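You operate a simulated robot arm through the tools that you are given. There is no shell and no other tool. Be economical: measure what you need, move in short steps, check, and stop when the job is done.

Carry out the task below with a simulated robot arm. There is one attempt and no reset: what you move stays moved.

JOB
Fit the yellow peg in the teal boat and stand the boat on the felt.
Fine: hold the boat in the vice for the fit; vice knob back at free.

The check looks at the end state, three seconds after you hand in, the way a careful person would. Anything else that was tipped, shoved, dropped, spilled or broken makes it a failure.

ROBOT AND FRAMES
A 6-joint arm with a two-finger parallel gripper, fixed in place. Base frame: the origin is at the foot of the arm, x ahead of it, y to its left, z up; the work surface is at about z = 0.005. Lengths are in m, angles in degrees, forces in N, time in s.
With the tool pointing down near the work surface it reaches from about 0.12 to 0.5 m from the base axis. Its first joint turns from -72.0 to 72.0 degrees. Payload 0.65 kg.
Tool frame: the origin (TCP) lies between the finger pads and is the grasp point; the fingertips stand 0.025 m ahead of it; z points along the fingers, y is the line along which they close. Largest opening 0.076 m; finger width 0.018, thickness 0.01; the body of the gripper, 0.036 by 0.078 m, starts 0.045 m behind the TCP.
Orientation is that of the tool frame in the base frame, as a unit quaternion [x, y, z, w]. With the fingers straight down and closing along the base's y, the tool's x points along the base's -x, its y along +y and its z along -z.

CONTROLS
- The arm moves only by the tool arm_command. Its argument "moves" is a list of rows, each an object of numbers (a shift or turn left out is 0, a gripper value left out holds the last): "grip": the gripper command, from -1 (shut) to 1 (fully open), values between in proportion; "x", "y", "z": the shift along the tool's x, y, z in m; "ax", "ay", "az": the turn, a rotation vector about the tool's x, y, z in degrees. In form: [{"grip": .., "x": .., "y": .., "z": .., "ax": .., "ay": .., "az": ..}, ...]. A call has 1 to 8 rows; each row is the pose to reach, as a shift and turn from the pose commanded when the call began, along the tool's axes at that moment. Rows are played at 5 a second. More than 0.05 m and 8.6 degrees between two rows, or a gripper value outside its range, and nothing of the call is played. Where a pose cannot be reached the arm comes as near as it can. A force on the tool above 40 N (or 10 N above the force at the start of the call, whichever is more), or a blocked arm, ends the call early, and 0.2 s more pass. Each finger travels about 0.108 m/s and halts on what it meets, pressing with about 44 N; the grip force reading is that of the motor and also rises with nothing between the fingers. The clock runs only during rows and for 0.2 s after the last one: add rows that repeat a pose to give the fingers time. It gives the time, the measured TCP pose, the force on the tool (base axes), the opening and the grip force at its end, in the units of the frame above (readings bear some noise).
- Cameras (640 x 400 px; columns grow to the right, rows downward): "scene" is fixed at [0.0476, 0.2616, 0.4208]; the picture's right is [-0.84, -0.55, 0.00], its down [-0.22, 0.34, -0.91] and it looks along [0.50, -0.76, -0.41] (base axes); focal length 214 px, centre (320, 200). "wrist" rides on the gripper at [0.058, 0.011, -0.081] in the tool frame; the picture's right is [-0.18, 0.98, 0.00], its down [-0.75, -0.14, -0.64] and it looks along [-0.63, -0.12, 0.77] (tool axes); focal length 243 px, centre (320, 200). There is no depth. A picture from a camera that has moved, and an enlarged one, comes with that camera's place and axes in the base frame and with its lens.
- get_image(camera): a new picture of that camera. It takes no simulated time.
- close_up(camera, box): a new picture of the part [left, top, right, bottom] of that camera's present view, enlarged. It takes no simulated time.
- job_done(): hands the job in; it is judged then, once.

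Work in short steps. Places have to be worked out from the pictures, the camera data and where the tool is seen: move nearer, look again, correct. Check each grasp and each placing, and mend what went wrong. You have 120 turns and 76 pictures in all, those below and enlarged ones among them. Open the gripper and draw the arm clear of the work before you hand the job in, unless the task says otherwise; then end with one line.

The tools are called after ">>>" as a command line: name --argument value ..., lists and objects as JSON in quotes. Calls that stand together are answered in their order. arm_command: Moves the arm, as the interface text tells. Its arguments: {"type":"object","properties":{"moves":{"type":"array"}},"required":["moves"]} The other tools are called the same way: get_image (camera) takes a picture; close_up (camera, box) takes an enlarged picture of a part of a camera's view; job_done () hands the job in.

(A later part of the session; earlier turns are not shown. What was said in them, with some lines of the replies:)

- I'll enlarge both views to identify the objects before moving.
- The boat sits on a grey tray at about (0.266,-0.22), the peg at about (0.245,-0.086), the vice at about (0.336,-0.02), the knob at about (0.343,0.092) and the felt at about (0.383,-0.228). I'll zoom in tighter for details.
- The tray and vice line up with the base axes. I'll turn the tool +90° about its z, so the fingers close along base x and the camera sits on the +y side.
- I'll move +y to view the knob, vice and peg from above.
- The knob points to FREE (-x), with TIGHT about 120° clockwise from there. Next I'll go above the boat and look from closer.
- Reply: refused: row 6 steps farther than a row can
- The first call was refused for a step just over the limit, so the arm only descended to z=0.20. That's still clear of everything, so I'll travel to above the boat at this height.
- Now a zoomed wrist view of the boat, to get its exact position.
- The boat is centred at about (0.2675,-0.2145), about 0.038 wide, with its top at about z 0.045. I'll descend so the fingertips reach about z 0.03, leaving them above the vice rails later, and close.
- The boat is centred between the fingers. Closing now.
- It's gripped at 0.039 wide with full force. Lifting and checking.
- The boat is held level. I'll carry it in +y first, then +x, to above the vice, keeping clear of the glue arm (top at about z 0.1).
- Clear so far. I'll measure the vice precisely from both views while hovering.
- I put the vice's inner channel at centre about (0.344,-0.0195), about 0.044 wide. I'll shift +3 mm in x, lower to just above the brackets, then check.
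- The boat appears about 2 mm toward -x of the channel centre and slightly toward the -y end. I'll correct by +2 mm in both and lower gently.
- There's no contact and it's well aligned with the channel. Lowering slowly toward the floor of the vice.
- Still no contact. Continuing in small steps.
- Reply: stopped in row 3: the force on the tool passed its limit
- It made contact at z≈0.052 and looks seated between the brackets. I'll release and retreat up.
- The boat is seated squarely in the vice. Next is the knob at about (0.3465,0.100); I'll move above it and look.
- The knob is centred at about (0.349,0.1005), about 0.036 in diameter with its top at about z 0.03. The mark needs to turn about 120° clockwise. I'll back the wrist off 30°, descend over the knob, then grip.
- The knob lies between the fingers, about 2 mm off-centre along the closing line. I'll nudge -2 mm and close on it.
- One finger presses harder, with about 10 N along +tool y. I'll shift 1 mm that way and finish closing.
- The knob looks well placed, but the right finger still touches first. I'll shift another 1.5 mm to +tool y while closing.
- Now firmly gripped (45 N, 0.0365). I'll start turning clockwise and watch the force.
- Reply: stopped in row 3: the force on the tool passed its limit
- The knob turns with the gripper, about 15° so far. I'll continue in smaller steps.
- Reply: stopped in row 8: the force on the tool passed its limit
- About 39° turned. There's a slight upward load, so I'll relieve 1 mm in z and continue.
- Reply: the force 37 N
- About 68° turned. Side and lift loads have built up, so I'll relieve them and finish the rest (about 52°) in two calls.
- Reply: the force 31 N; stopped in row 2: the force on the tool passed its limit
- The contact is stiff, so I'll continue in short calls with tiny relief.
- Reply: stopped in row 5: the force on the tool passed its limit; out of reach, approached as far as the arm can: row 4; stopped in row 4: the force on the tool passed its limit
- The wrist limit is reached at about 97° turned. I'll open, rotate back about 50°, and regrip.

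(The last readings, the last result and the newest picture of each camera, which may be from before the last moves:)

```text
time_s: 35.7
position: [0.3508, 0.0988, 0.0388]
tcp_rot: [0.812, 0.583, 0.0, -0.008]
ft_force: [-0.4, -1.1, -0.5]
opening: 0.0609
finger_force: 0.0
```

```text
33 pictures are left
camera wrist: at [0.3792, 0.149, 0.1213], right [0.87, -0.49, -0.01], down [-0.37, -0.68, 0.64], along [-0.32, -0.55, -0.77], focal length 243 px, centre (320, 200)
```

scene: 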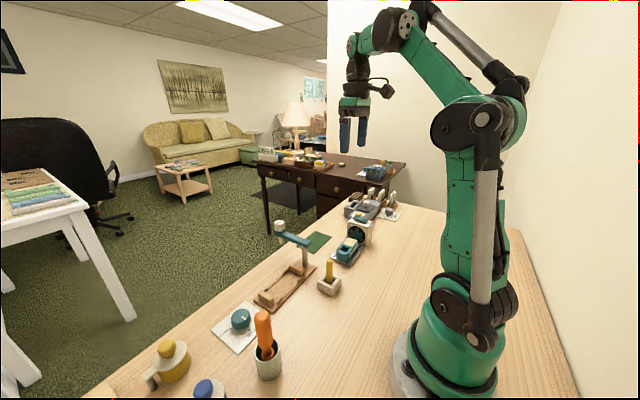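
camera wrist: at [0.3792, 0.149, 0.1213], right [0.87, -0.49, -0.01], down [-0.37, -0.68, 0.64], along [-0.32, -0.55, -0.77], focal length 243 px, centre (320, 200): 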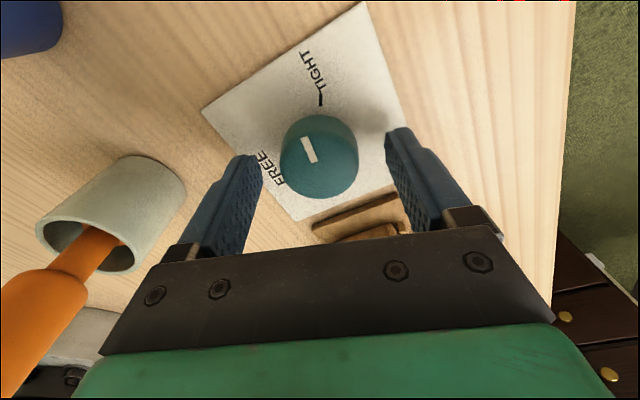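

The mark has moved toward TIGHT. I'll fix the small tilt and offset, then regrip.

>>> arm_command --moves '[{"x": 0.0019, "y": -0.0006, "ax": -0.74, "ay": -0.53, "grip": 0.6}, {"x": 0.0019, "y": -0.0006, "ax": -0.74, "ay": -0.53, "grip": 0.2}, {"x": 0.0019, "y": -0.0006, "ax": -0.74, "ay": -0.53, "grip": -0.1}, {"x": 0.0019, "y": -0.0006, "ax": -0.74, "ay": -0.53, "grip": -0.3}, {"x": 0.0019, "y": -0.0006, "ax": -0.74, "ay": -0.53, "grip": -0.3}]'

```text
time_s: 36.9
position: [0.3502, 0.1015, 0.0397]
tcp_rot: [0.813, 0.583, 0.001, -0.001]
ft_force: [-4.3, -0.5, -2.3]
opening: 0.0365
finger_force: 45.1
```

Good grip. Turning the remaining 24° or so.

>>> arm_command --moves '[{"az": 3}, {"az": 6}, {"az": 9}, {"az": 12}, {"az": 15}, {"az": 18}, {"az": 21}, {"az": 23}]'

>>> close_up --camera "wrist" --box '[200, 60, 440, 260]'

```text
time_s: 38.7
position: [0.3523, 0.1011, 0.0399]
tcp_rot: [0.913, 0.408, 0.0, 0.0]
ft_force: [-1.2, -5.1, -24.4]
opening: 0.0368
finger_force: 44.9
```

```text
2.00 times, centred on (320, 160) of wrist
camera zoom: at [0.3973, 0.1364, 0.1213], right [0.61, -0.79, 0.0], down [-0.61, -0.47, 0.64], along [-0.51, -0.39, -0.77], focal length 485 px, centre (320, 280)
```

zoom: 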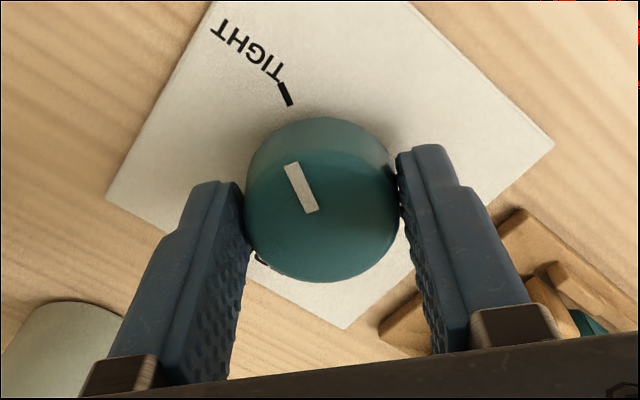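

The mark now points at about 59°, right on TIGHT. I'll release, lift, and look at the vice.

>>> arm_command --moves '[{"grip": 0.3}, {"grip": 0.9}, {"grip": 1}, {"grip": 1, "z": -0.03}, {"grip": 1, "z": -0.07}, {"grip": 1, "z": -0.115}, {"grip": 1, "z": -0.15}]'

>>> close_up --camera "scene" --box '[190, 240, 350, 370]'

```text
time_s: 40.3
position: [0.3496, 0.102, 0.1898]
tcp_rot: [0.913, 0.409, 0.001, -0.001]
ft_force: [0.1, 0.3, 0.8]
opening: 0.0762
finger_force: 0.1
```

```text
3.08 times, centred on (270, 305) of scene
camera zoom: at [0.0476, 0.2616, 0.4208], right [-0.84, -0.55, 0.0], down [-0.22, 0.34, -0.91], along [0.5, -0.76, -0.41], focal length 660 px, centre (474, -123)
```

zoom: 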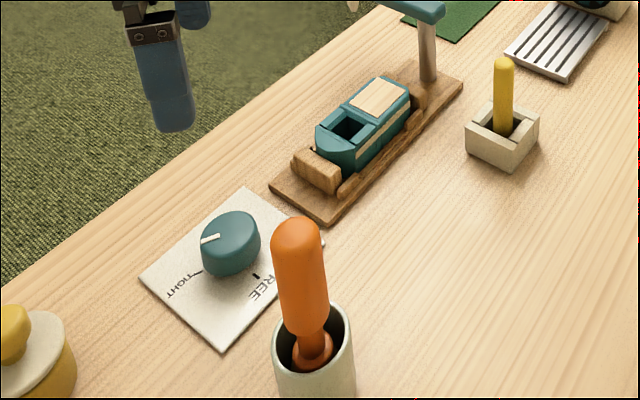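

The vice clamped on the boat and the knob reads TIGHT. Next I'll fly over the peg while turning back to the camera-at-+y orientation.

>>> arm_command --moves '[{"x": -0.036, "y": 0.008, "az": -7}, {"x": -0.071, "y": 0.016, "az": -14}, {"x": -0.107, "y": 0.025, "az": -21}, {"x": -0.142, "y": 0.033, "az": -28}, {"x": -0.178, "y": 0.041, "az": -35}, {"x": -0.213, "y": 0.049, "az": -41.7}, {"x": -0.213, "y": 0.049, "az": -41.7}]'

>>> close_up --camera "wrist" --box '[200, 0, 480, 180]'

>>> close_up --camera "scene" --box '[300, 240, 360, 304]'

```text
time_s: 41.9
position: [0.2449, -0.0905, 0.1879]
tcp_rot: [0.707, 0.707, 0.001, -0.001]
ft_force: [1.0, -0.1, 0.6]
opening: 0.0761
finger_force: 0.0
```

```text
2.22 times, centred on (340, 90) of wrist
camera zoom: at [0.2554, -0.0331, 0.2702], right [0.98, -0.18, 0.0], down [-0.14, -0.75, 0.64], along [-0.12, -0.63, -0.77], focal length 539 px, centre (276, 444)
```

zoom: 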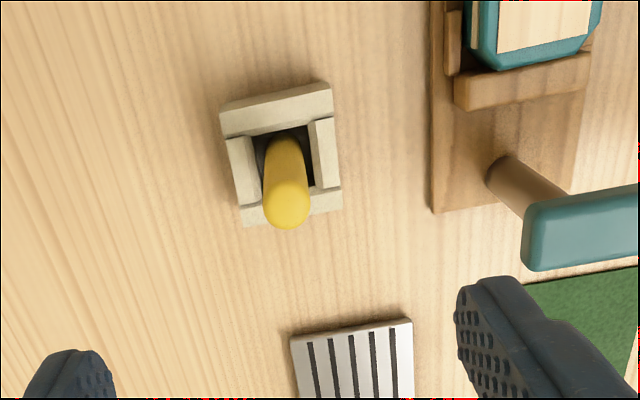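

```text
6.25 times, centred on (330, 272) of scene
camera zoom: at [0.0476, 0.2616, 0.4208], right [-0.84, -0.55, 0.0], down [-0.22, 0.34, -0.91], along [0.5, -0.76, -0.41], focal length 1340 px, centre (258, -250)
```

zoom: 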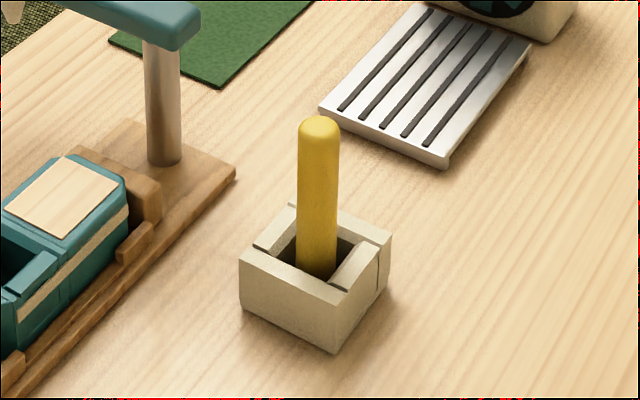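

The peg stands at about (0.250,-0.081), about 0.015 thick with its top at about z 0.095. I'll position above it and check the alignment before descending.

>>> arm_command --moves '[{"x": 0.0095, "y": 0.005}, {"x": 0.0095, "y": 0.005, "z": 0.03}, {"x": 0.0095, "y": 0.005, "z": 0.045}, {"x": 0.0095, "y": 0.005, "z": 0.045}]'

>>> get_image --camera "wrist"

>>> close_up --camera "scene" --box '[290, 200, 380, 304]'

```text
time_s: 42.9
position: [0.25, -0.0808, 0.1445]
tcp_rot: [0.707, 0.708, 0.0, -0.001]
ft_force: [-1.0, 0.0, -0.3]
opening: 0.0764
finger_force: 0.0
```

```text
28 pictures are left
camera wrist: at [0.2601, -0.0237, 0.2258], right [0.98, -0.18, 0.0], down [-0.14, -0.75, 0.64], along [-0.12, -0.63, -0.77], focal length 243 px, centre (320, 200)
```

wrist: 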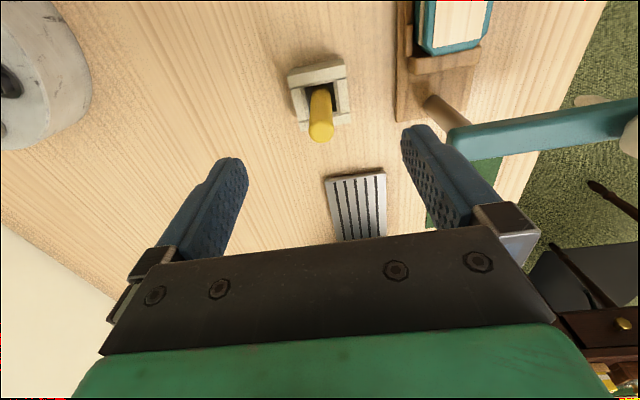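

```text
3.85 times, centred on (335, 252) of scene
camera zoom: at [0.0476, 0.2616, 0.4208], right [-0.84, -0.55, 0.0], down [-0.22, 0.34, -0.91], along [0.5, -0.76, -0.41], focal length 825 px, centre (262, 0)
```

zoom: 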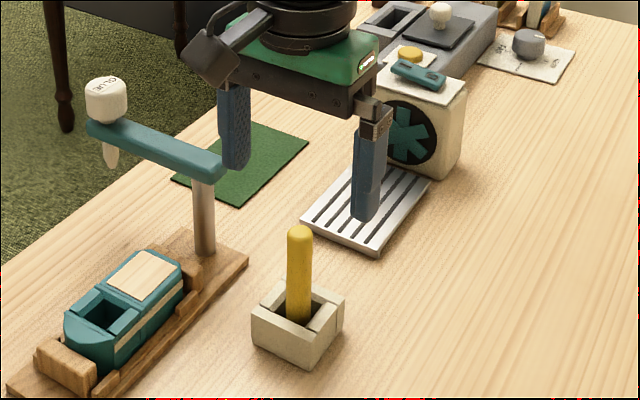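

I'm aligned. I'll narrow the opening to about 0.05, descend so the TCP is at about z 0.08, then check.

>>> arm_command --moves '[{"grip": 0.3, "x": -0.001}, {"x": -0.001, "z": 0.0}, {"x": -0.001, "z": 0.03}, {"x": -0.001, "z": 0.055}, {"x": -0.001, "z": 0.063}, {"x": -0.001, "z": 0.063}]'

>>> close_up --camera "wrist" --box '[200, 40, 440, 240]'

>>> close_up --camera "scene" --box '[290, 220, 370, 304]'

```text
time_s: 44.3
position: [0.2503, -0.082, 0.0802]
tcp_rot: [0.707, 0.707, 0.001, 0.0]
ft_force: [-0.5, -0.2, -0.2]
opening: 0.0496
finger_force: 0.0
```

```text
2.00 times, centred on (320, 140) of wrist
camera zoom: at [0.2603, -0.0249, 0.162], right [0.98, -0.18, 0.0], down [-0.14, -0.75, 0.64], along [-0.12, -0.63, -0.77], focal length 485 px, centre (320, 320)
```

zoom: 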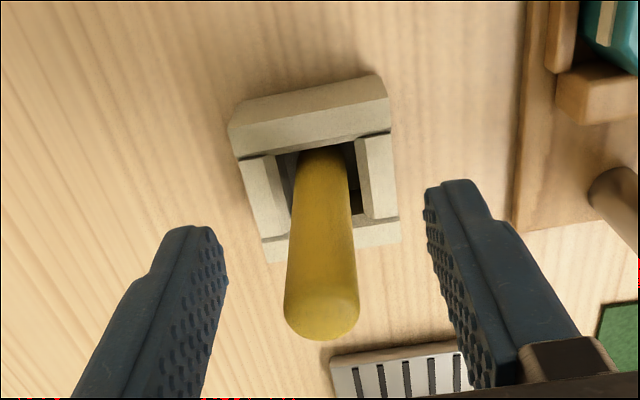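

```text
4.76 times, centred on (330, 262) of scene
camera zoom: at [0.0476, 0.2616, 0.4208], right [-0.84, -0.55, 0.0], down [-0.22, 0.34, -0.91], along [0.5, -0.76, -0.41], focal length 1021 px, centre (272, -95)
```

zoom: 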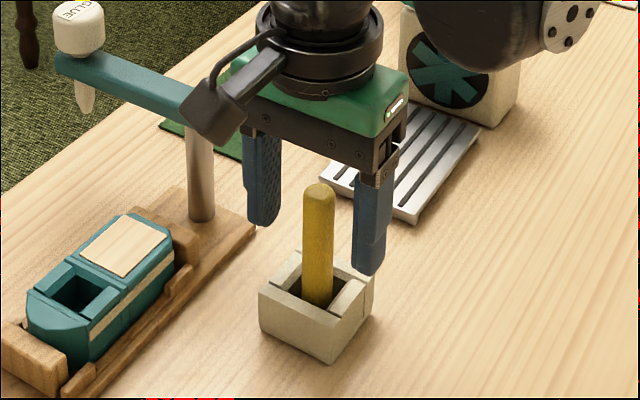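

The peg is centred at the TCP. Closing the gripper.

>>> arm_command --moves '[{"grip": 0}, {"grip": -0.3}, {"grip": -0.6}, {"grip": -0.8}, {"grip": -0.8}, {"grip": -0.8}]'

```text
time_s: 45.7
position: [0.2498, -0.081, 0.081]
tcp_rot: [0.707, 0.707, 0.001, -0.001]
ft_force: [1.3, 0.0, 0.0]
opening: 0.0141
finger_force: 33.9
```

It's held (0.0141 wide). Lifting straight up, then I'll check.

>>> arm_command --moves '[{"z": -0.02}, {"z": -0.05}, {"z": -0.08}, {"z": -0.105}, {"z": -0.105}]'

>>> close_up --camera "scene" --box '[270, 150, 390, 304]'

```text
time_s: 46.9
position: [0.2507, -0.0815, 0.1862]
tcp_rot: [0.707, 0.707, 0.001, 0.0]
ft_force: [0.5, 0.0, -0.1]
opening: 0.0136
finger_force: 33.7
```

```text
2.60 times, centred on (330, 227) of scene
camera zoom: at [0.0476, 0.2616, 0.4208], right [-0.84, -0.55, 0.0], down [-0.22, 0.34, -0.91], along [0.5, -0.76, -0.41], focal length 557 px, centre (294, 130)
```

zoom: 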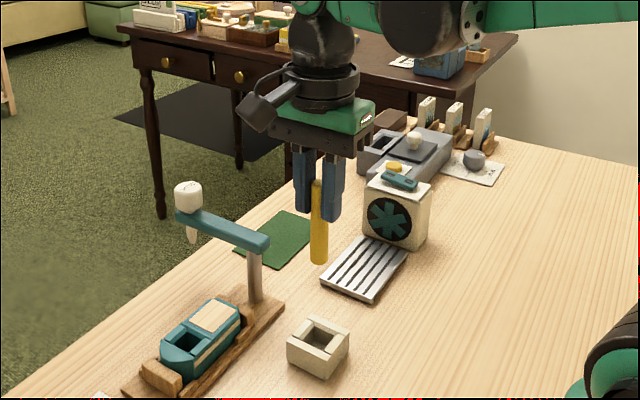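

The peg hangs straight, with its bottom about 0.064 below the TCP. Moving to hover above the boat's hole.

>>> arm_command --moves '[{"x": 0.04}, {"x": 0.08}, {"x": 0.08, "y": 0.045}, {"x": 0.08, "y": 0.09}, {"x": 0.08, "y": 0.095, "z": 0.02}, {"x": 0.08, "y": 0.095, "z": 0.045}, {"x": 0.08, "y": 0.095, "z": 0.045}]'

>>> close_up --camera "wrist" --box '[240, 0, 400, 200]'

>>> close_up --camera "scene" --box '[240, 210, 330, 310]'

```text
time_s: 48.5
position: [0.3464, 0.0001, 0.1409]
tcp_rot: [0.707, 0.707, 0.001, 0.0]
ft_force: [0.2, 0.6, -0.3]
opening: 0.014
finger_force: 33.9
```

```text
2.00 times, centred on (320, 100) of wrist
camera zoom: at [0.3561, 0.0564, 0.2224], right [0.98, -0.18, 0.0], down [-0.14, -0.75, 0.64], along [-0.12, -0.63, -0.77], focal length 485 px, centre (320, 400)
```

zoom: 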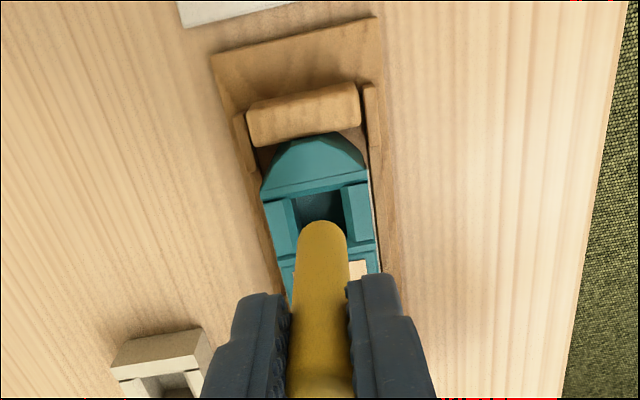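

```text
4.00 times, centred on (285, 260) of scene
camera zoom: at [0.0476, 0.2616, 0.4208], right [-0.84, -0.55, 0.0], down [-0.22, 0.34, -0.91], along [0.5, -0.76, -0.41], focal length 858 px, centre (460, -40)
```

zoom: 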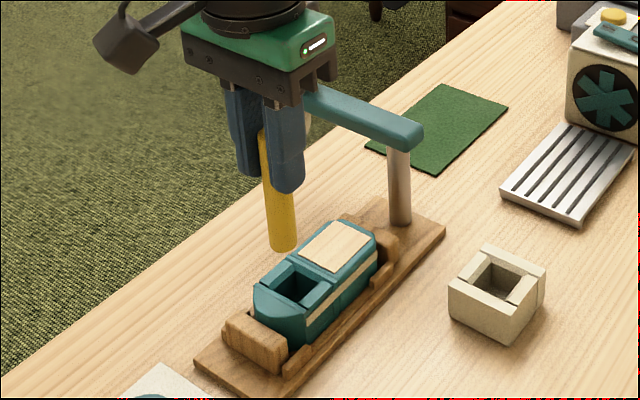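

Zooming in on the hole before the final approach.

>>> close_up --camera "wrist" --box '[280, 60, 360, 130]'

```text
5.71 times, centred on (320, 95) of wrist
camera zoom: at [0.3561, 0.0564, 0.2224], right [0.98, -0.18, 0.0], down [-0.14, -0.75, 0.64], along [-0.12, -0.63, -0.77], focal length 1386 px, centre (320, 800)
```

zoom: 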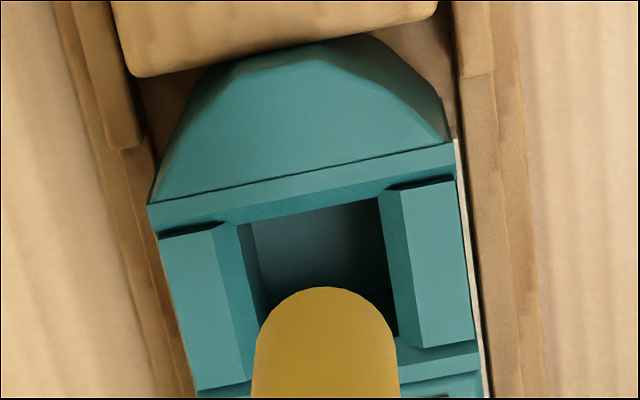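

The hole centre is at about (0.3445,-0.0055) and the peg bottom at about (0.3466,0.002) in the same view. I'll shift by -2 mm x, -7 mm y and lower to just above the deck.

>>> arm_command --moves '[{"x": -0.007, "y": -0.002}, {"x": -0.007, "y": -0.002, "z": 0.01}, {"x": -0.007, "y": -0.002, "z": 0.022}, {"x": -0.007, "y": -0.002, "z": 0.022}]'

>>> close_up --camera "wrist" --box '[270, 50, 370, 150]'

>>> close_up --camera "scene" --box '[255, 235, 319, 300]'

```text
time_s: 49.5
position: [0.3435, -0.0078, 0.1188]
tcp_rot: [0.707, 0.707, 0.001, 0.0]
ft_force: [0.2, -0.4, -1.1]
opening: 0.0138
finger_force: 33.4
```

```text
4.00 times, centred on (320, 100) of wrist
camera zoom: at [0.3539, 0.0484, 0.2004], right [0.98, -0.18, 0.0], down [-0.14, -0.75, 0.64], along [-0.12, -0.63, -0.77], focal length 970 px, centre (320, 600)
```

zoom: 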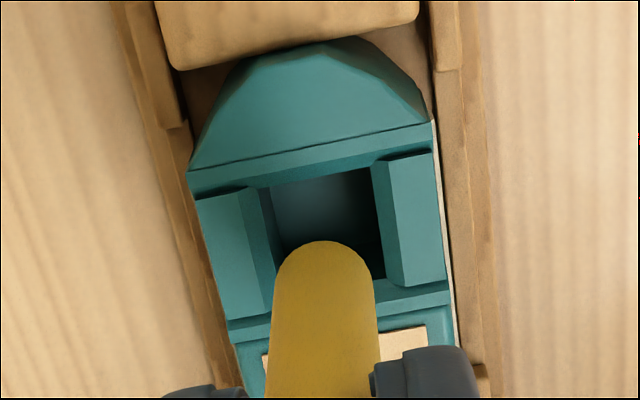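

```text
6.15 times, centred on (287, 268) of scene
camera zoom: at [0.0476, 0.2616, 0.4208], right [-0.84, -0.55, 0.0], down [-0.22, 0.34, -0.91], along [0.5, -0.76, -0.41], focal length 1320 px, centre (523, -215)
```

zoom: 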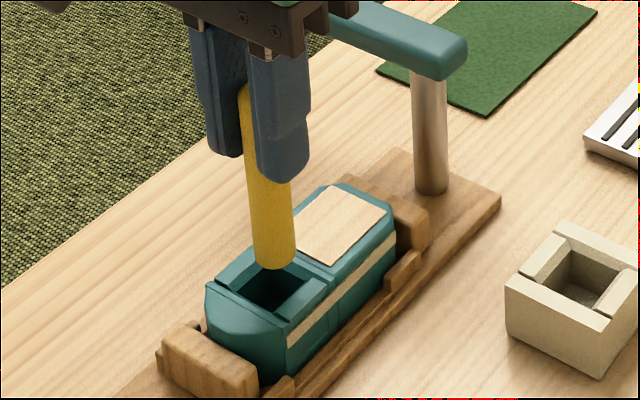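

The peg is vertical and nearly over the hole, so I'll nudge +1 mm x and +1.5 mm y and lower gently into the hole.

>>> arm_command --moves '[{"x": 0.0015, "y": 0.001}, {"x": 0.0015, "y": 0.001, "z": 0.005}, {"x": 0.0015, "y": 0.001, "z": 0.01}, {"x": 0.0015, "y": 0.001, "z": 0.014}, {"x": 0.0015, "y": 0.001, "z": 0.018}, {"x": 0.0015, "y": 0.001, "z": 0.022}, {"x": 0.0015, "y": 0.001, "z": 0.022}]'

>>> close_up --camera "scene" --box '[255, 235, 319, 300]'

```text
time_s: 51.1
position: [0.3452, -0.0076, 0.0969]
tcp_rot: [0.707, 0.707, 0.0, 0.0]
ft_force: [0.4, -0.3, 0.0]
opening: 0.0138
finger_force: 33.9
```

```text
6.15 times, centred on (287, 268) of scene
camera zoom: at [0.0476, 0.2616, 0.4208], right [-0.84, -0.55, 0.0], down [-0.22, 0.34, -0.91], along [0.5, -0.76, -0.41], focal length 1320 px, centre (523, -215)
```

zoom: 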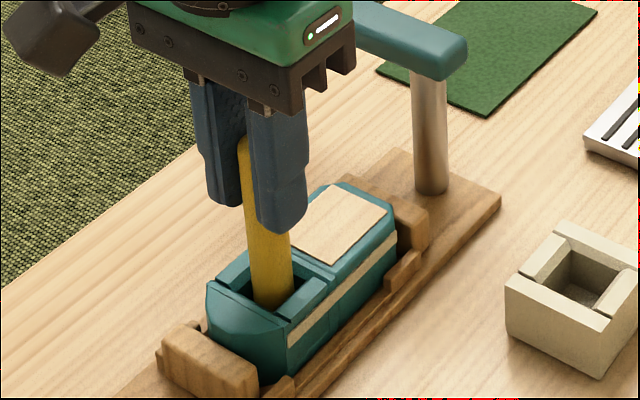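

The peg is entering the hole with no force. Continuing down in small steps until contact.

>>> arm_command --moves '[{"z": 0.003}, {"z": 0.006}, {"z": 0.009}, {"z": 0.011}, {"z": 0.013}, {"z": 0.015}, {"z": 0.017}]'

>>> close_up --camera "scene" --box '[255, 235, 319, 300]'

```text
time_s: 52.7
position: [0.3452, -0.0067, 0.0799]
tcp_rot: [0.708, 0.706, 0.0, 0.0]
ft_force: [-1.2, 0.3, 35.5]
opening: 0.0139
finger_force: 33.4
```

```text
6.15 times, centred on (287, 268) of scene
camera zoom: at [0.0475, 0.2616, 0.4209], right [-0.84, -0.55, 0.0], down [-0.22, 0.34, -0.91], along [0.5, -0.76, -0.41], focal length 1320 px, centre (523, -215)
```

zoom: 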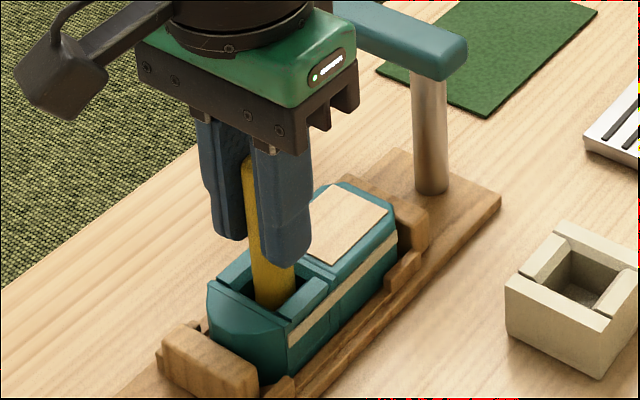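

Contact at z≈0.080 with 35 N, probably the bottom of the hole. I'll press one more millimetre to confirm it doesn't sink further.

>>> arm_command --moves '[{"z": 0.0005}, {"z": 0.001}]'

>>> close_up --camera "wrist" --box '[240, 20, 400, 180]'

```text
time_s: 53.3
position: [0.3444, -0.0089, 0.0783]
tcp_rot: [0.707, 0.707, 0.001, 0.0]
ft_force: [1.3, 2.3, 34.5]
opening: 0.0142
finger_force: 33.2
```

```text
2.50 times, centred on (320, 100) of wrist
camera zoom: at [0.3546, 0.0494, 0.1603], right [0.98, -0.18, 0.0], down [-0.14, -0.75, 0.64], along [-0.12, -0.63, -0.77], focal length 606 px, centre (320, 450)
```

zoom: 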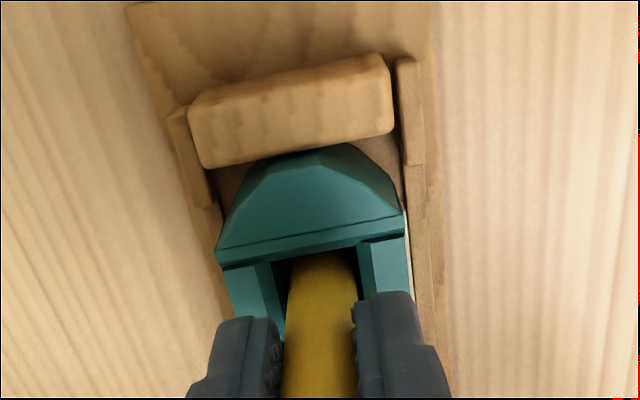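

The force didn't rise, so the peg is either sinking or slipping in the fingers. I'll compare in the scene view.

>>> close_up --camera "scene" --box '[255, 235, 319, 300]'

```text
6.15 times, centred on (287, 268) of scene
camera zoom: at [0.0475, 0.2616, 0.4209], right [-0.84, -0.55, 0.0], down [-0.22, 0.34, -0.91], along [0.5, -0.76, -0.41], focal length 1320 px, centre (523, -215)
```

zoom: 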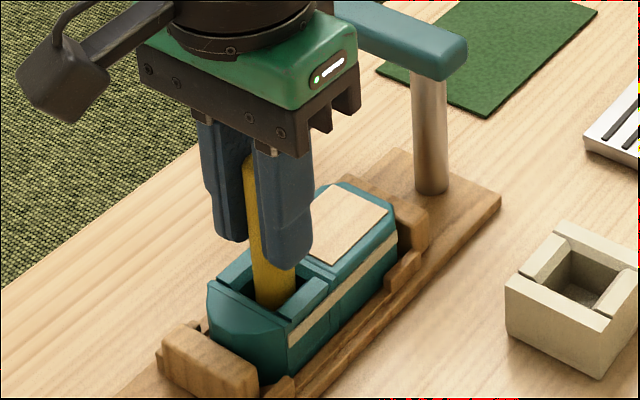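

The peg is slipping, so it has bottomed out (or is resting on something). I'll release, lift clear and inspect.

>>> arm_command --moves '[{"grip": -0.4, "z": -0.001}, {"grip": 0.0, "z": -0.001}, {"grip": 0.2, "z": -0.001}, {"grip": 0.2, "z": -0.03}, {"grip": 0.2, "z": -0.07}, {"grip": 0.2, "z": -0.1}, {"grip": 0.2, "z": -0.1}]'

>>> close_up --camera "wrist" --box '[260, 20, 380, 150]'

>>> close_up --camera "scene" --box '[255, 235, 319, 300]'

```text
time_s: 54.9
position: [0.3447, -0.0078, 0.1811]
tcp_rot: [0.708, 0.707, 0.0, -0.001]
ft_force: [0.1, -0.2, 0.4]
opening: 0.0455
finger_force: 0.0
```

```text
3.08 times, centred on (320, 85) of wrist
camera zoom: at [0.3552, 0.0496, 0.2627], right [0.98, -0.18, 0.0], down [-0.14, -0.75, 0.64], along [-0.12, -0.63, -0.77], focal length 746 px, centre (320, 554)
```

zoom: 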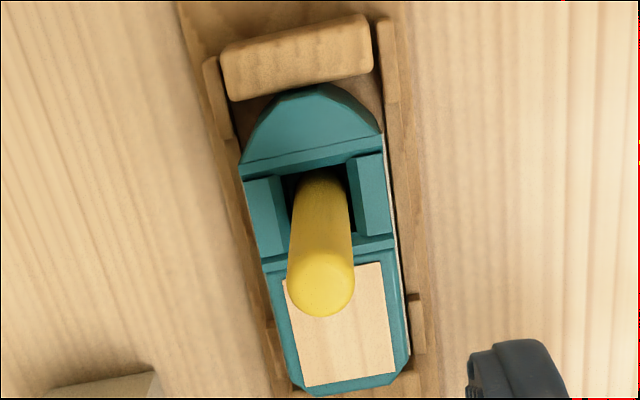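

```text
6.15 times, centred on (287, 268) of scene
camera zoom: at [0.0476, 0.2616, 0.4208], right [-0.84, -0.55, 0.0], down [-0.22, 0.34, -0.91], along [0.5, -0.76, -0.41], focal length 1320 px, centre (523, -215)
```

zoom: 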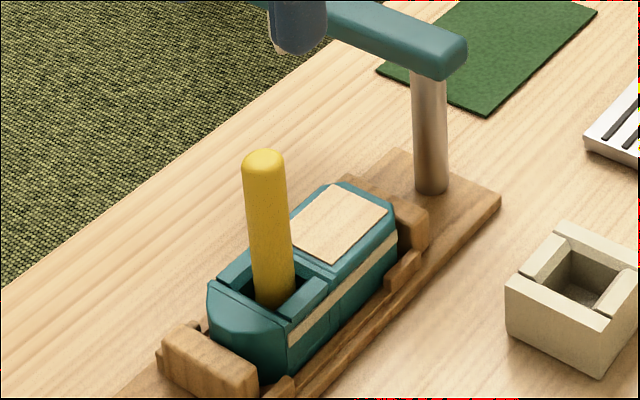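

The peg stands upright in the hole. Next I'll return the knob to FREE, moving over it and turning the wrist +56° to leave room for the counter-clockwise turn.

>>> arm_command --moves '[{"grip": 1, "x": 0.027, "y": 0.001, "az": 7}, {"x": 0.054, "y": 0.003, "az": 14}, {"x": 0.081, "y": 0.004, "az": 21}, {"x": 0.1088, "y": 0.0055, "az": 28}, {"x": 0.1088, "y": 0.0055, "az": 35}, {"x": 0.1088, "y": 0.0055, "az": 42}, {"x": 0.1088, "y": 0.0055, "az": 49}, {"x": 0.1088, "y": 0.0055, "az": 56}]'

>>> arm_command --moves '[{"z": 0.045}, {"z": 0.09}, {"z": 0.12}, {"z": 0.13}, {"z": 0.13}]'

>>> get_image --camera "wrist"

```text
time_s: 56.7
position: [0.3503, 0.101, 0.1795]
tcp_rot: [0.957, 0.291, 0.0, 0.0]
ft_force: [0.4, 0.2, -0.6]
opening: 0.0759
finger_force: 0.1
```

```text
time_s: 57.9
position: [0.3507, 0.1007, 0.0487]
tcp_rot: [0.956, 0.292, 0.001, 0.0]
ft_force: [0.2, -0.5, 0.6]
opening: 0.076
finger_force: 0.1
```

```text
12 pictures are left
camera wrist: at [0.4036, 0.1237, 0.1304], right [0.4, -0.92, 0.0], down [-0.7, -0.3, 0.64], along [-0.59, -0.25, -0.77], focal length 243 px, centre (320, 200)
```

wrist: 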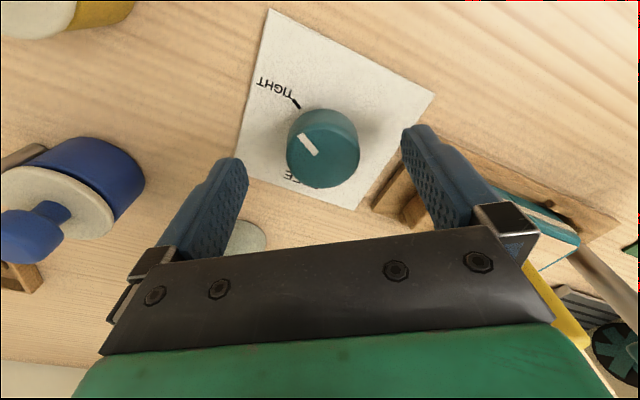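

Aligned over the knob. I'll lower the last 9.5 mm and close (12 pictures left, so I'll be sparing).

>>> arm_command --moves '[{"z": 0.006}, {"z": 0.0095}, {"z": 0.0095, "grip": 0.5}, {"z": 0.0095, "grip": 0.1}, {"z": 0.0095, "grip": -0.2}, {"z": 0.0095, "grip": -0.3}, {"z": 0.0095, "grip": -0.3}, {"z": 0.0095, "grip": -0.3}]'

```text
time_s: 59.7
position: [0.3494, 0.1014, 0.0399]
tcp_rot: [0.956, 0.292, 0.001, 0.0]
ft_force: [9.4, -11.6, -3.4]
opening: 0.0393
finger_force: 7.7
```

As before, one finger leads; I'll shift +1.5 mm along tool y.

>>> arm_command --moves '[{"y": 0.0012, "grip": -0.3}, {"y": 0.0018, "grip": -0.3}, {"y": 0.0018, "grip": -0.3}, {"y": 0.0018, "grip": -0.3}]'

```text
time_s: 60.7
position: [0.3504, 0.1009, 0.0396]
tcp_rot: [0.956, 0.292, -0.001, 0.0]
ft_force: [-4.9, -8.3, -6.9]
opening: 0.0369
finger_force: 44.6
```

Gripped firmly. Turning counter-clockwise in small steps.

>>> arm_command --moves '[{"az": -4}, {"az": -8}, {"az": -12}, {"az": -16}, {"az": -20}, {"az": -24}, {"az": -28}, {"az": -32}]'

>>> arm_command --moves '[{"az": -4}, {"az": -8}, {"az": -12}, {"az": -16}, {"az": -20}, {"az": -24}]'

```text
time_s: 62.1
position: [0.3493, 0.1004, 0.0409]
tcp_rot: [0.88, 0.474, -0.001, -0.002]
ft_force: [-2.5, 1.0, 8.0]
opening: 0.0368
finger_force: 45.0
stopped in row 6: the force on the tool passed its limit (the readings are from after the stop); the commanded pose is now the measured one
```

```text
time_s: 63.5
position: [0.3508, 0.0985, 0.04]
tcp_rot: [0.761, 0.649, 0.0, -0.004]
ft_force: [-3.0, 7.8, -1.8]
opening: 0.0366
finger_force: 45.6
```

>>> arm_command --moves '[{"x": 0.0005, "az": -4}, {"x": 0.001, "az": -8}, {"x": 0.001, "az": -12}, {"x": 0.001, "az": -16}, {"x": 0.001, "az": -20}, {"x": 0.001, "az": -24}, {"x": 0.001, "az": -28}, {"x": 0.001, "az": -32}]'

>>> arm_command --moves '[{"az": -4}, {"az": -8}, {"az": -12}]'

```text
time_s: 65.3
position: [0.3505, 0.1006, 0.0415]
tcp_rot: [0.554, 0.832, -0.002, -0.002]
ft_force: [-25.0, -18.9, -8.2]
opening: 0.0366
finger_force: 45.1
```

```text
time_s: 66.1
position: [0.3499, 0.1008, 0.0403]
tcp_rot: [0.463, 0.886, -0.003, -0.004]
ft_force: [-24.8, -24.4, -9.9]
opening: 0.0368
finger_force: 45.7
```

About 91° turned. Releasing, rotating back 45°, then regripping for the last 29° or so.

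>>> arm_command --moves '[{"grip": 0.2}, {"grip": 0.6}, {"grip": 0.6, "az": 8}, {"grip": 0.6, "az": 16}, {"grip": 0.6, "az": 24}, {"grip": 0.6, "az": 32}, {"grip": 0.6, "az": 40}, {"grip": 0.6, "az": 46}]'

>>> close_up --camera "wrist" --box '[200, 40, 440, 240]'

```text
time_s: 67.9
position: [0.3502, 0.1023, 0.0402]
tcp_rot: [0.774, 0.633, -0.001, -0.002]
ft_force: [-0.4, -0.1, 0.2]
opening: 0.0607
finger_force: 0.1
```

```text
2.00 times, centred on (320, 140) of wrist
camera zoom: at [0.3726, 0.1549, 0.1219], right [0.93, -0.38, 0.0], down [-0.29, -0.71, 0.64], along [-0.24, -0.59, -0.77], focal length 485 px, centre (320, 320)
```

zoom: 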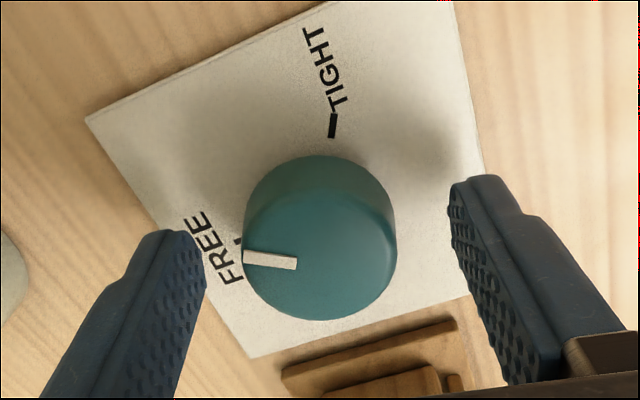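

The mark is at about 150° and FREE is at 180°, so 30° remains. Regripping.

>>> arm_command --moves '[{"x": -0.001, "grip": 0.3}, {"x": -0.001, "grip": 0.0}, {"x": -0.001, "grip": -0.3}, {"x": -0.001, "grip": -0.3}, {"x": -0.001, "grip": -0.3}]'

```text
time_s: 69.1
position: [0.3515, 0.101, 0.0405]
tcp_rot: [0.773, 0.634, -0.002, -0.002]
ft_force: [-10.2, 1.1, -2.9]
opening: 0.0364
finger_force: 44.8
```

>>> arm_command --moves '[{"az": -4}, {"az": -8}, {"az": -12}, {"az": -16}, {"az": -20}, {"az": -24}, {"az": -27}, {"az": -30}]'

```text
time_s: 70.9
position: [0.3494, 0.1009, 0.0402]
tcp_rot: [0.582, 0.813, -0.001, -0.003]
ft_force: [-19.9, -2.2, 32.6]
opening: 0.0368
finger_force: 45.1
```

Turned 30°. Releasing, lifting and checking the mark and vice.

>>> arm_command --moves '[{"grip": 0.3}, {"grip": 0.9}, {"grip": 1}, {"grip": 1, "z": -0.03}, {"grip": 1, "z": -0.07}, {"grip": 1, "z": -0.11}, {"grip": 1, "z": -0.15}]'

>>> close_up --camera "wrist" --box '[220, 0, 440, 200]'

```text
time_s: 72.5
position: [0.3478, 0.0996, 0.1929]
tcp_rot: [0.583, 0.813, 0.001, -0.001]
ft_force: [0.3, 0.1, 0.5]
opening: 0.0756
finger_force: 0.2
```

```text
2.00 times, centred on (330, 100) of wrist
camera zoom: at [0.3397, 0.1575, 0.2745], right [0.99, 0.14, 0.0], down [0.11, -0.76, 0.64], along [0.09, -0.63, -0.77], focal length 485 px, centre (300, 400)
```

zoom: 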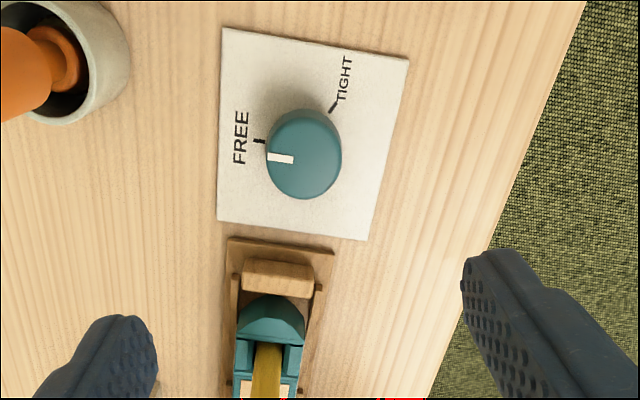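

The mark points at FREE (about 3° off). Now I'll move above the boat's aft half, behind the peg, so the gripper palm clears the peg top, turning back to θ=90°.

>>> arm_command --moves '[{"x": -0.042, "y": -0.0155, "az": 6}, {"x": -0.085, "y": -0.031, "az": 12}, {"x": -0.1272, "y": -0.0467, "az": 18.7}, {"x": -0.1272, "y": -0.0467, "az": 18.7}]'

>>> close_up --camera "wrist" --box '[220, 0, 440, 200]'

```text
time_s: 73.5
position: [0.3454, -0.0348, 0.1895]
tcp_rot: [0.707, 0.707, -0.001, -0.001]
ft_force: [0.4, -0.2, -0.1]
opening: 0.076
finger_force: 0.0
```

```text
2.00 times, centred on (330, 100) of wrist
camera zoom: at [0.3562, 0.0211, 0.2715], right [0.98, -0.18, 0.0], down [-0.14, -0.75, 0.64], along [-0.12, -0.63, -0.77], focal length 485 px, centre (300, 400)
```

zoom: 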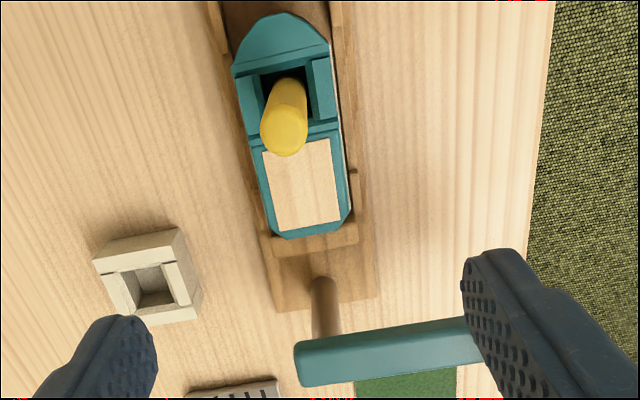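

The boat is centred at about (0.3457,-0.0255) and the peg is at y≈-0.01. I'll grip at y≈-0.039, with the palm just aft of the peg, descending to z 0.054.

>>> arm_command --moves '[{"x": -0.004, "z": 0.04}, {"x": -0.004, "z": 0.08}, {"x": -0.004, "z": 0.11}, {"x": -0.004, "z": 0.125}, {"x": -0.004, "z": 0.135}, {"x": -0.004, "z": 0.135}]'

>>> close_up --camera "scene" --box '[245, 220, 325, 300]'

```text
time_s: 74.9
position: [0.3471, -0.0382, 0.0548]
tcp_rot: [0.707, 0.707, 0.001, -0.002]
ft_force: [-0.4, -0.5, -0.8]
opening: 0.076
finger_force: 0.1
```

```text
5.00 times, centred on (285, 260) of scene
camera zoom: at [0.0476, 0.2616, 0.4208], right [-0.84, -0.55, 0.0], down [-0.22, 0.34, -0.91], along [0.5, -0.76, -0.41], focal length 1072 px, centre (495, -100)
```

zoom: 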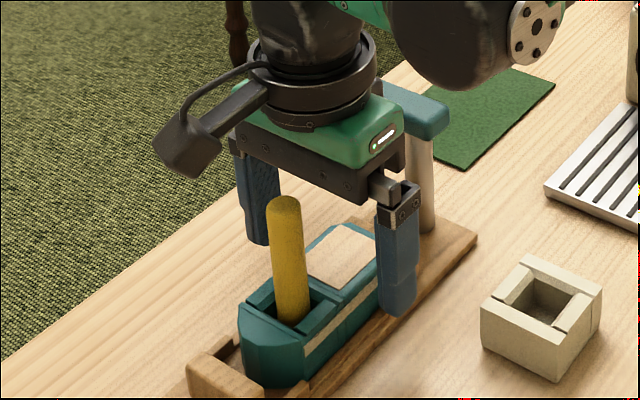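

The jaw has retracted and the palm is clear of the peg. Closing on the hull.

>>> arm_command --moves '[{"grip": 0.5}, {"grip": 0.2}, {"grip": 0.0}, {"grip": -0.3}, {"grip": -0.3}, {"grip": -0.3}]'

```text
time_s: 76.3
position: [0.3474, -0.0396, 0.054]
tcp_rot: [0.707, 0.707, 0.0, -0.002]
ft_force: [1.1, -0.5, 0.1]
opening: 0.0386
finger_force: 43.8
```

Gripped at 0.0386. Lifting slowly and checking that the boat and peg stay level.

>>> arm_command --moves '[{"z": -0.005}, {"z": -0.015}, {"z": -0.035}, {"z": -0.06}, {"z": -0.09}, {"z": -0.12}, {"z": -0.14}, {"z": -0.14}]'

>>> close_up --camera "scene" --box '[210, 130, 350, 310]'

```text
time_s: 78.1
position: [0.3466, -0.0399, 0.1943]
tcp_rot: [0.707, 0.707, -0.001, -0.003]
ft_force: [0.0, 0.7, -0.9]
opening: 0.039
finger_force: 44.0
```

```text
2.22 times, centred on (280, 220) of scene
camera zoom: at [0.0476, 0.2616, 0.4208], right [-0.84, -0.55, 0.0], down [-0.22, 0.34, -0.91], along [0.5, -0.76, -0.41], focal length 477 px, centre (409, 156)
```

zoom: 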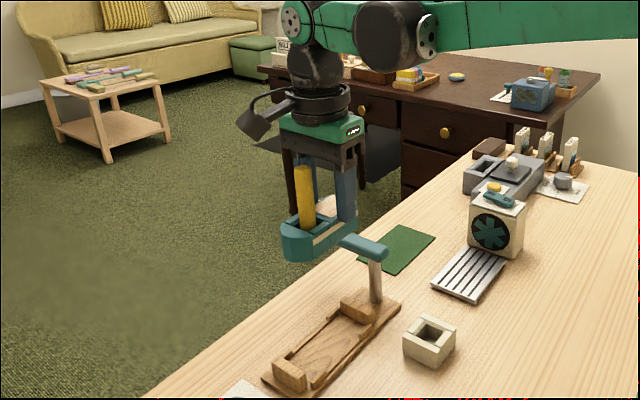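

The boat and peg are carried intact and the vice is open. I'll route back in x, then -y, then out over the felt (centre about 0.387,-0.226).

>>> arm_command --moves '[{"y": -0.035}, {"y": -0.07}, {"x": -0.04, "y": -0.07}, {"x": -0.08, "y": -0.07}, {"x": -0.12, "y": -0.07}, {"x": -0.16, "y": -0.07}, {"x": -0.2, "y": -0.07}, {"x": -0.2, "y": -0.035}]'

>>> arm_command --moves '[{"y": 0.035}, {"y": 0.07}, {"y": 0.0755}, {"y": 0.0755}]'

>>> get_image --camera "wrist"

```text
time_s: 79.9
position: [0.312, -0.2398, 0.1946]
tcp_rot: [0.707, 0.707, 0.0, -0.003]
ft_force: [0.7, 0.2, -0.1]
opening: 0.0386
finger_force: 43.9
```

```text
time_s: 80.9
position: [0.3876, -0.2386, 0.1946]
tcp_rot: [0.707, 0.708, 0.0, -0.003]
ft_force: [0.4, -0.5, -0.8]
opening: 0.0389
finger_force: 44.1
```

```text
6 pictures are left
camera wrist: at [0.3981, -0.182, 0.2757], right [0.98, -0.18, 0.0], down [-0.14, -0.75, 0.64], along [-0.12, -0.63, -0.77], focal length 243 px, centre (320, 200)
```

wrist: 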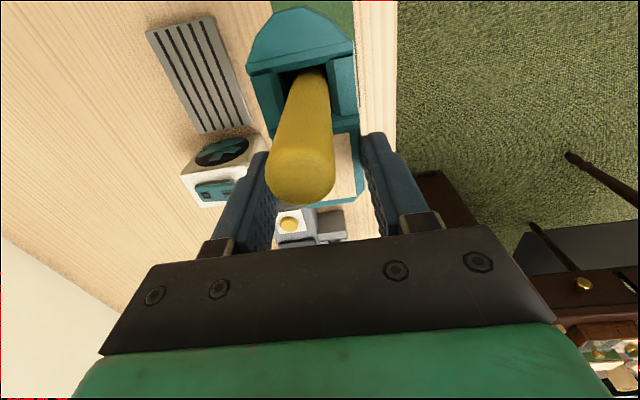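

The boat is over the felt, whose far edge is at about x 0.427, so there's margin on both sides. Lowering toward it.

>>> arm_command --moves '[{"z": 0.04}, {"z": 0.08}, {"z": 0.11}, {"z": 0.128}, {"z": 0.132}, {"z": 0.132}]'

>>> close_up --camera "scene" --box '[260, 170, 380, 280]'

```text
time_s: 82.3
position: [0.3883, -0.2394, 0.062]
tcp_rot: [0.707, 0.707, -0.001, -0.003]
ft_force: [0.4, 0.1, -0.1]
opening: 0.0389
finger_force: 44.0
```

```text
3.64 times, centred on (320, 225) of scene
camera zoom: at [0.0476, 0.2616, 0.4208], right [-0.84, -0.55, 0.0], down [-0.22, 0.34, -0.91], along [0.5, -0.76, -0.41], focal length 780 px, centre (320, 109)
```

zoom: 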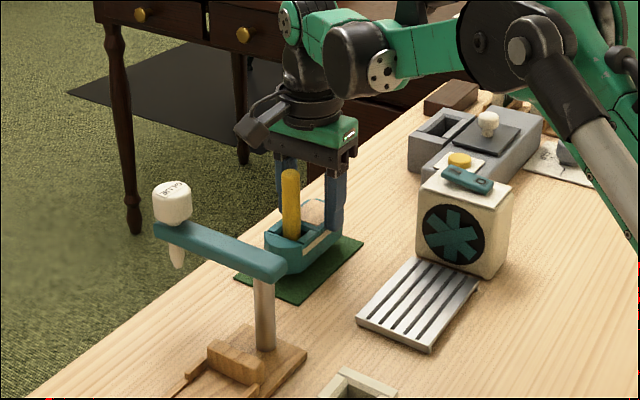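

Well centred. Lowering slowly to contact.

>>> arm_command --moves '[{"z": 0.003}, {"z": 0.006}, {"z": 0.008}, {"z": 0.009}, {"z": 0.01}, {"z": 0.011}, {"z": 0.012}, {"z": 0.013}]'

```text
time_s: 84.1
position: [0.3877, -0.2397, 0.0501]
tcp_rot: [0.707, 0.707, -0.001, -0.001]
ft_force: [-5.5, -1.4, 30.0]
opening: 0.0388
finger_force: 44.0
```

Contact on the felt at z≈0.050. I'll relieve the load, open, and lift straight up.

>>> arm_command --moves '[{"z": -0.0006}, {"z": -0.0006, "grip": 0.1}, {"z": -0.0006, "grip": 0.5}, {"z": -0.0006, "grip": 0.8}, {"z": -0.02, "grip": 0.8}, {"z": -0.06, "grip": 0.8}, {"z": -0.1, "grip": 0.8}, {"z": -0.14, "grip": 0.8}]'

>>> get_image --camera "wrist"

>>> close_up --camera "scene" --box '[260, 170, 380, 280]'

```text
time_s: 85.9
position: [0.386, -0.2382, 0.1905]
tcp_rot: [0.707, 0.707, 0.0, -0.002]
ft_force: [0.8, -0.1, -0.4]
opening: 0.0686
finger_force: 0.0
```

```text
4 pictures are left
camera wrist: at [0.3965, -0.181, 0.2727], right [0.98, -0.18, 0.0], down [-0.14, -0.75, 0.64], along [-0.12, -0.63, -0.77], focal length 243 px, centre (320, 200)
```

wrist: 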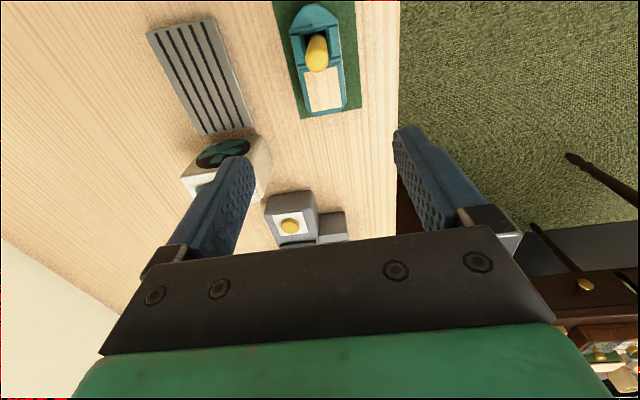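

```text
3.64 times, centred on (320, 225) of scene
camera zoom: at [0.0476, 0.2616, 0.4208], right [-0.84, -0.55, 0.0], down [-0.22, 0.34, -0.91], along [0.5, -0.76, -0.41], focal length 780 px, centre (320, 109)
```

zoom: 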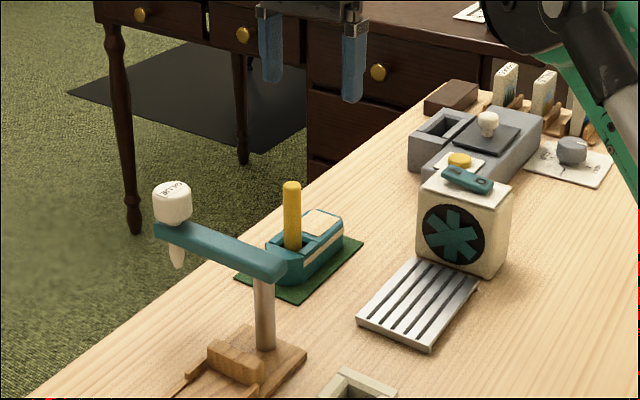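

The boat stands on the felt with the peg upright. I'll draw the arm up and back, then take a final look at the knob.

>>> arm_command --moves '[{"z": -0.045}, {"z": -0.09}, {"z": -0.13}, {"z": -0.13, "y": -0.045}, {"z": -0.13, "y": -0.09}, {"z": -0.13, "y": -0.13}, {"z": -0.13, "y": -0.13}]'

>>> close_up --camera "scene" --box '[190, 210, 350, 370]'

>>> close_up --camera "scene" --box '[320, 210, 370, 260]'

```text
time_s: 87.5
position: [0.2573, -0.2387, 0.3189]
tcp_rot: [0.707, 0.707, 0.001, -0.004]
ft_force: [-0.3, 0.2, 0.2]
opening: 0.0685
finger_force: 0.1
out of reach, approached as far as the arm can: row 1, 2, 3, 4
```

```text
2.50 times, centred on (270, 290) of scene
camera zoom: at [0.0476, 0.2616, 0.4208], right [-0.84, -0.55, 0.0], down [-0.22, 0.34, -0.91], along [0.5, -0.76, -0.41], focal length 536 px, centre (445, -25)
```

zoom: 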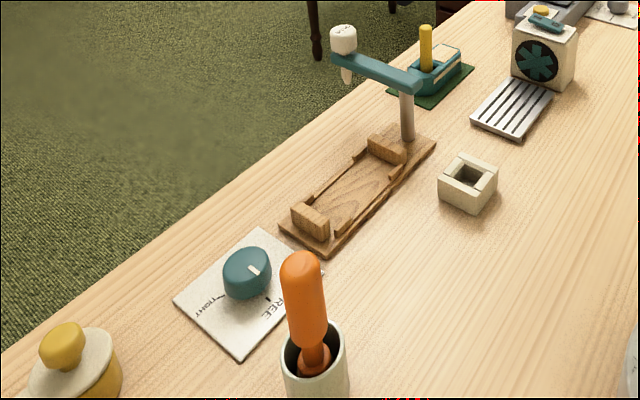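

```text
8.00 times, centred on (345, 235) of scene
camera zoom: at [0.0476, 0.2616, 0.4208], right [-0.84, -0.55, 0.0], down [-0.22, 0.34, -0.91], along [0.5, -0.76, -0.41], focal length 1716 px, centre (120, -80)
```

zoom: 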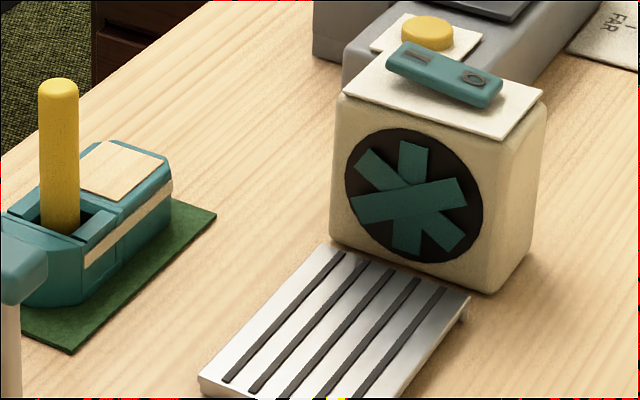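

The peg is upright in the boat, the boat is on the felt, the vice is open with its knob at FREE, and nothing else looks disturbed. Handing in.

>>> job_done

```text
The job is handed in.
```

The yellow peg is in the teal boat, fitted while the vice held it; the boat stands on the felt, and the vice knob is back at FREE, about 3° off the mark by my measurement.
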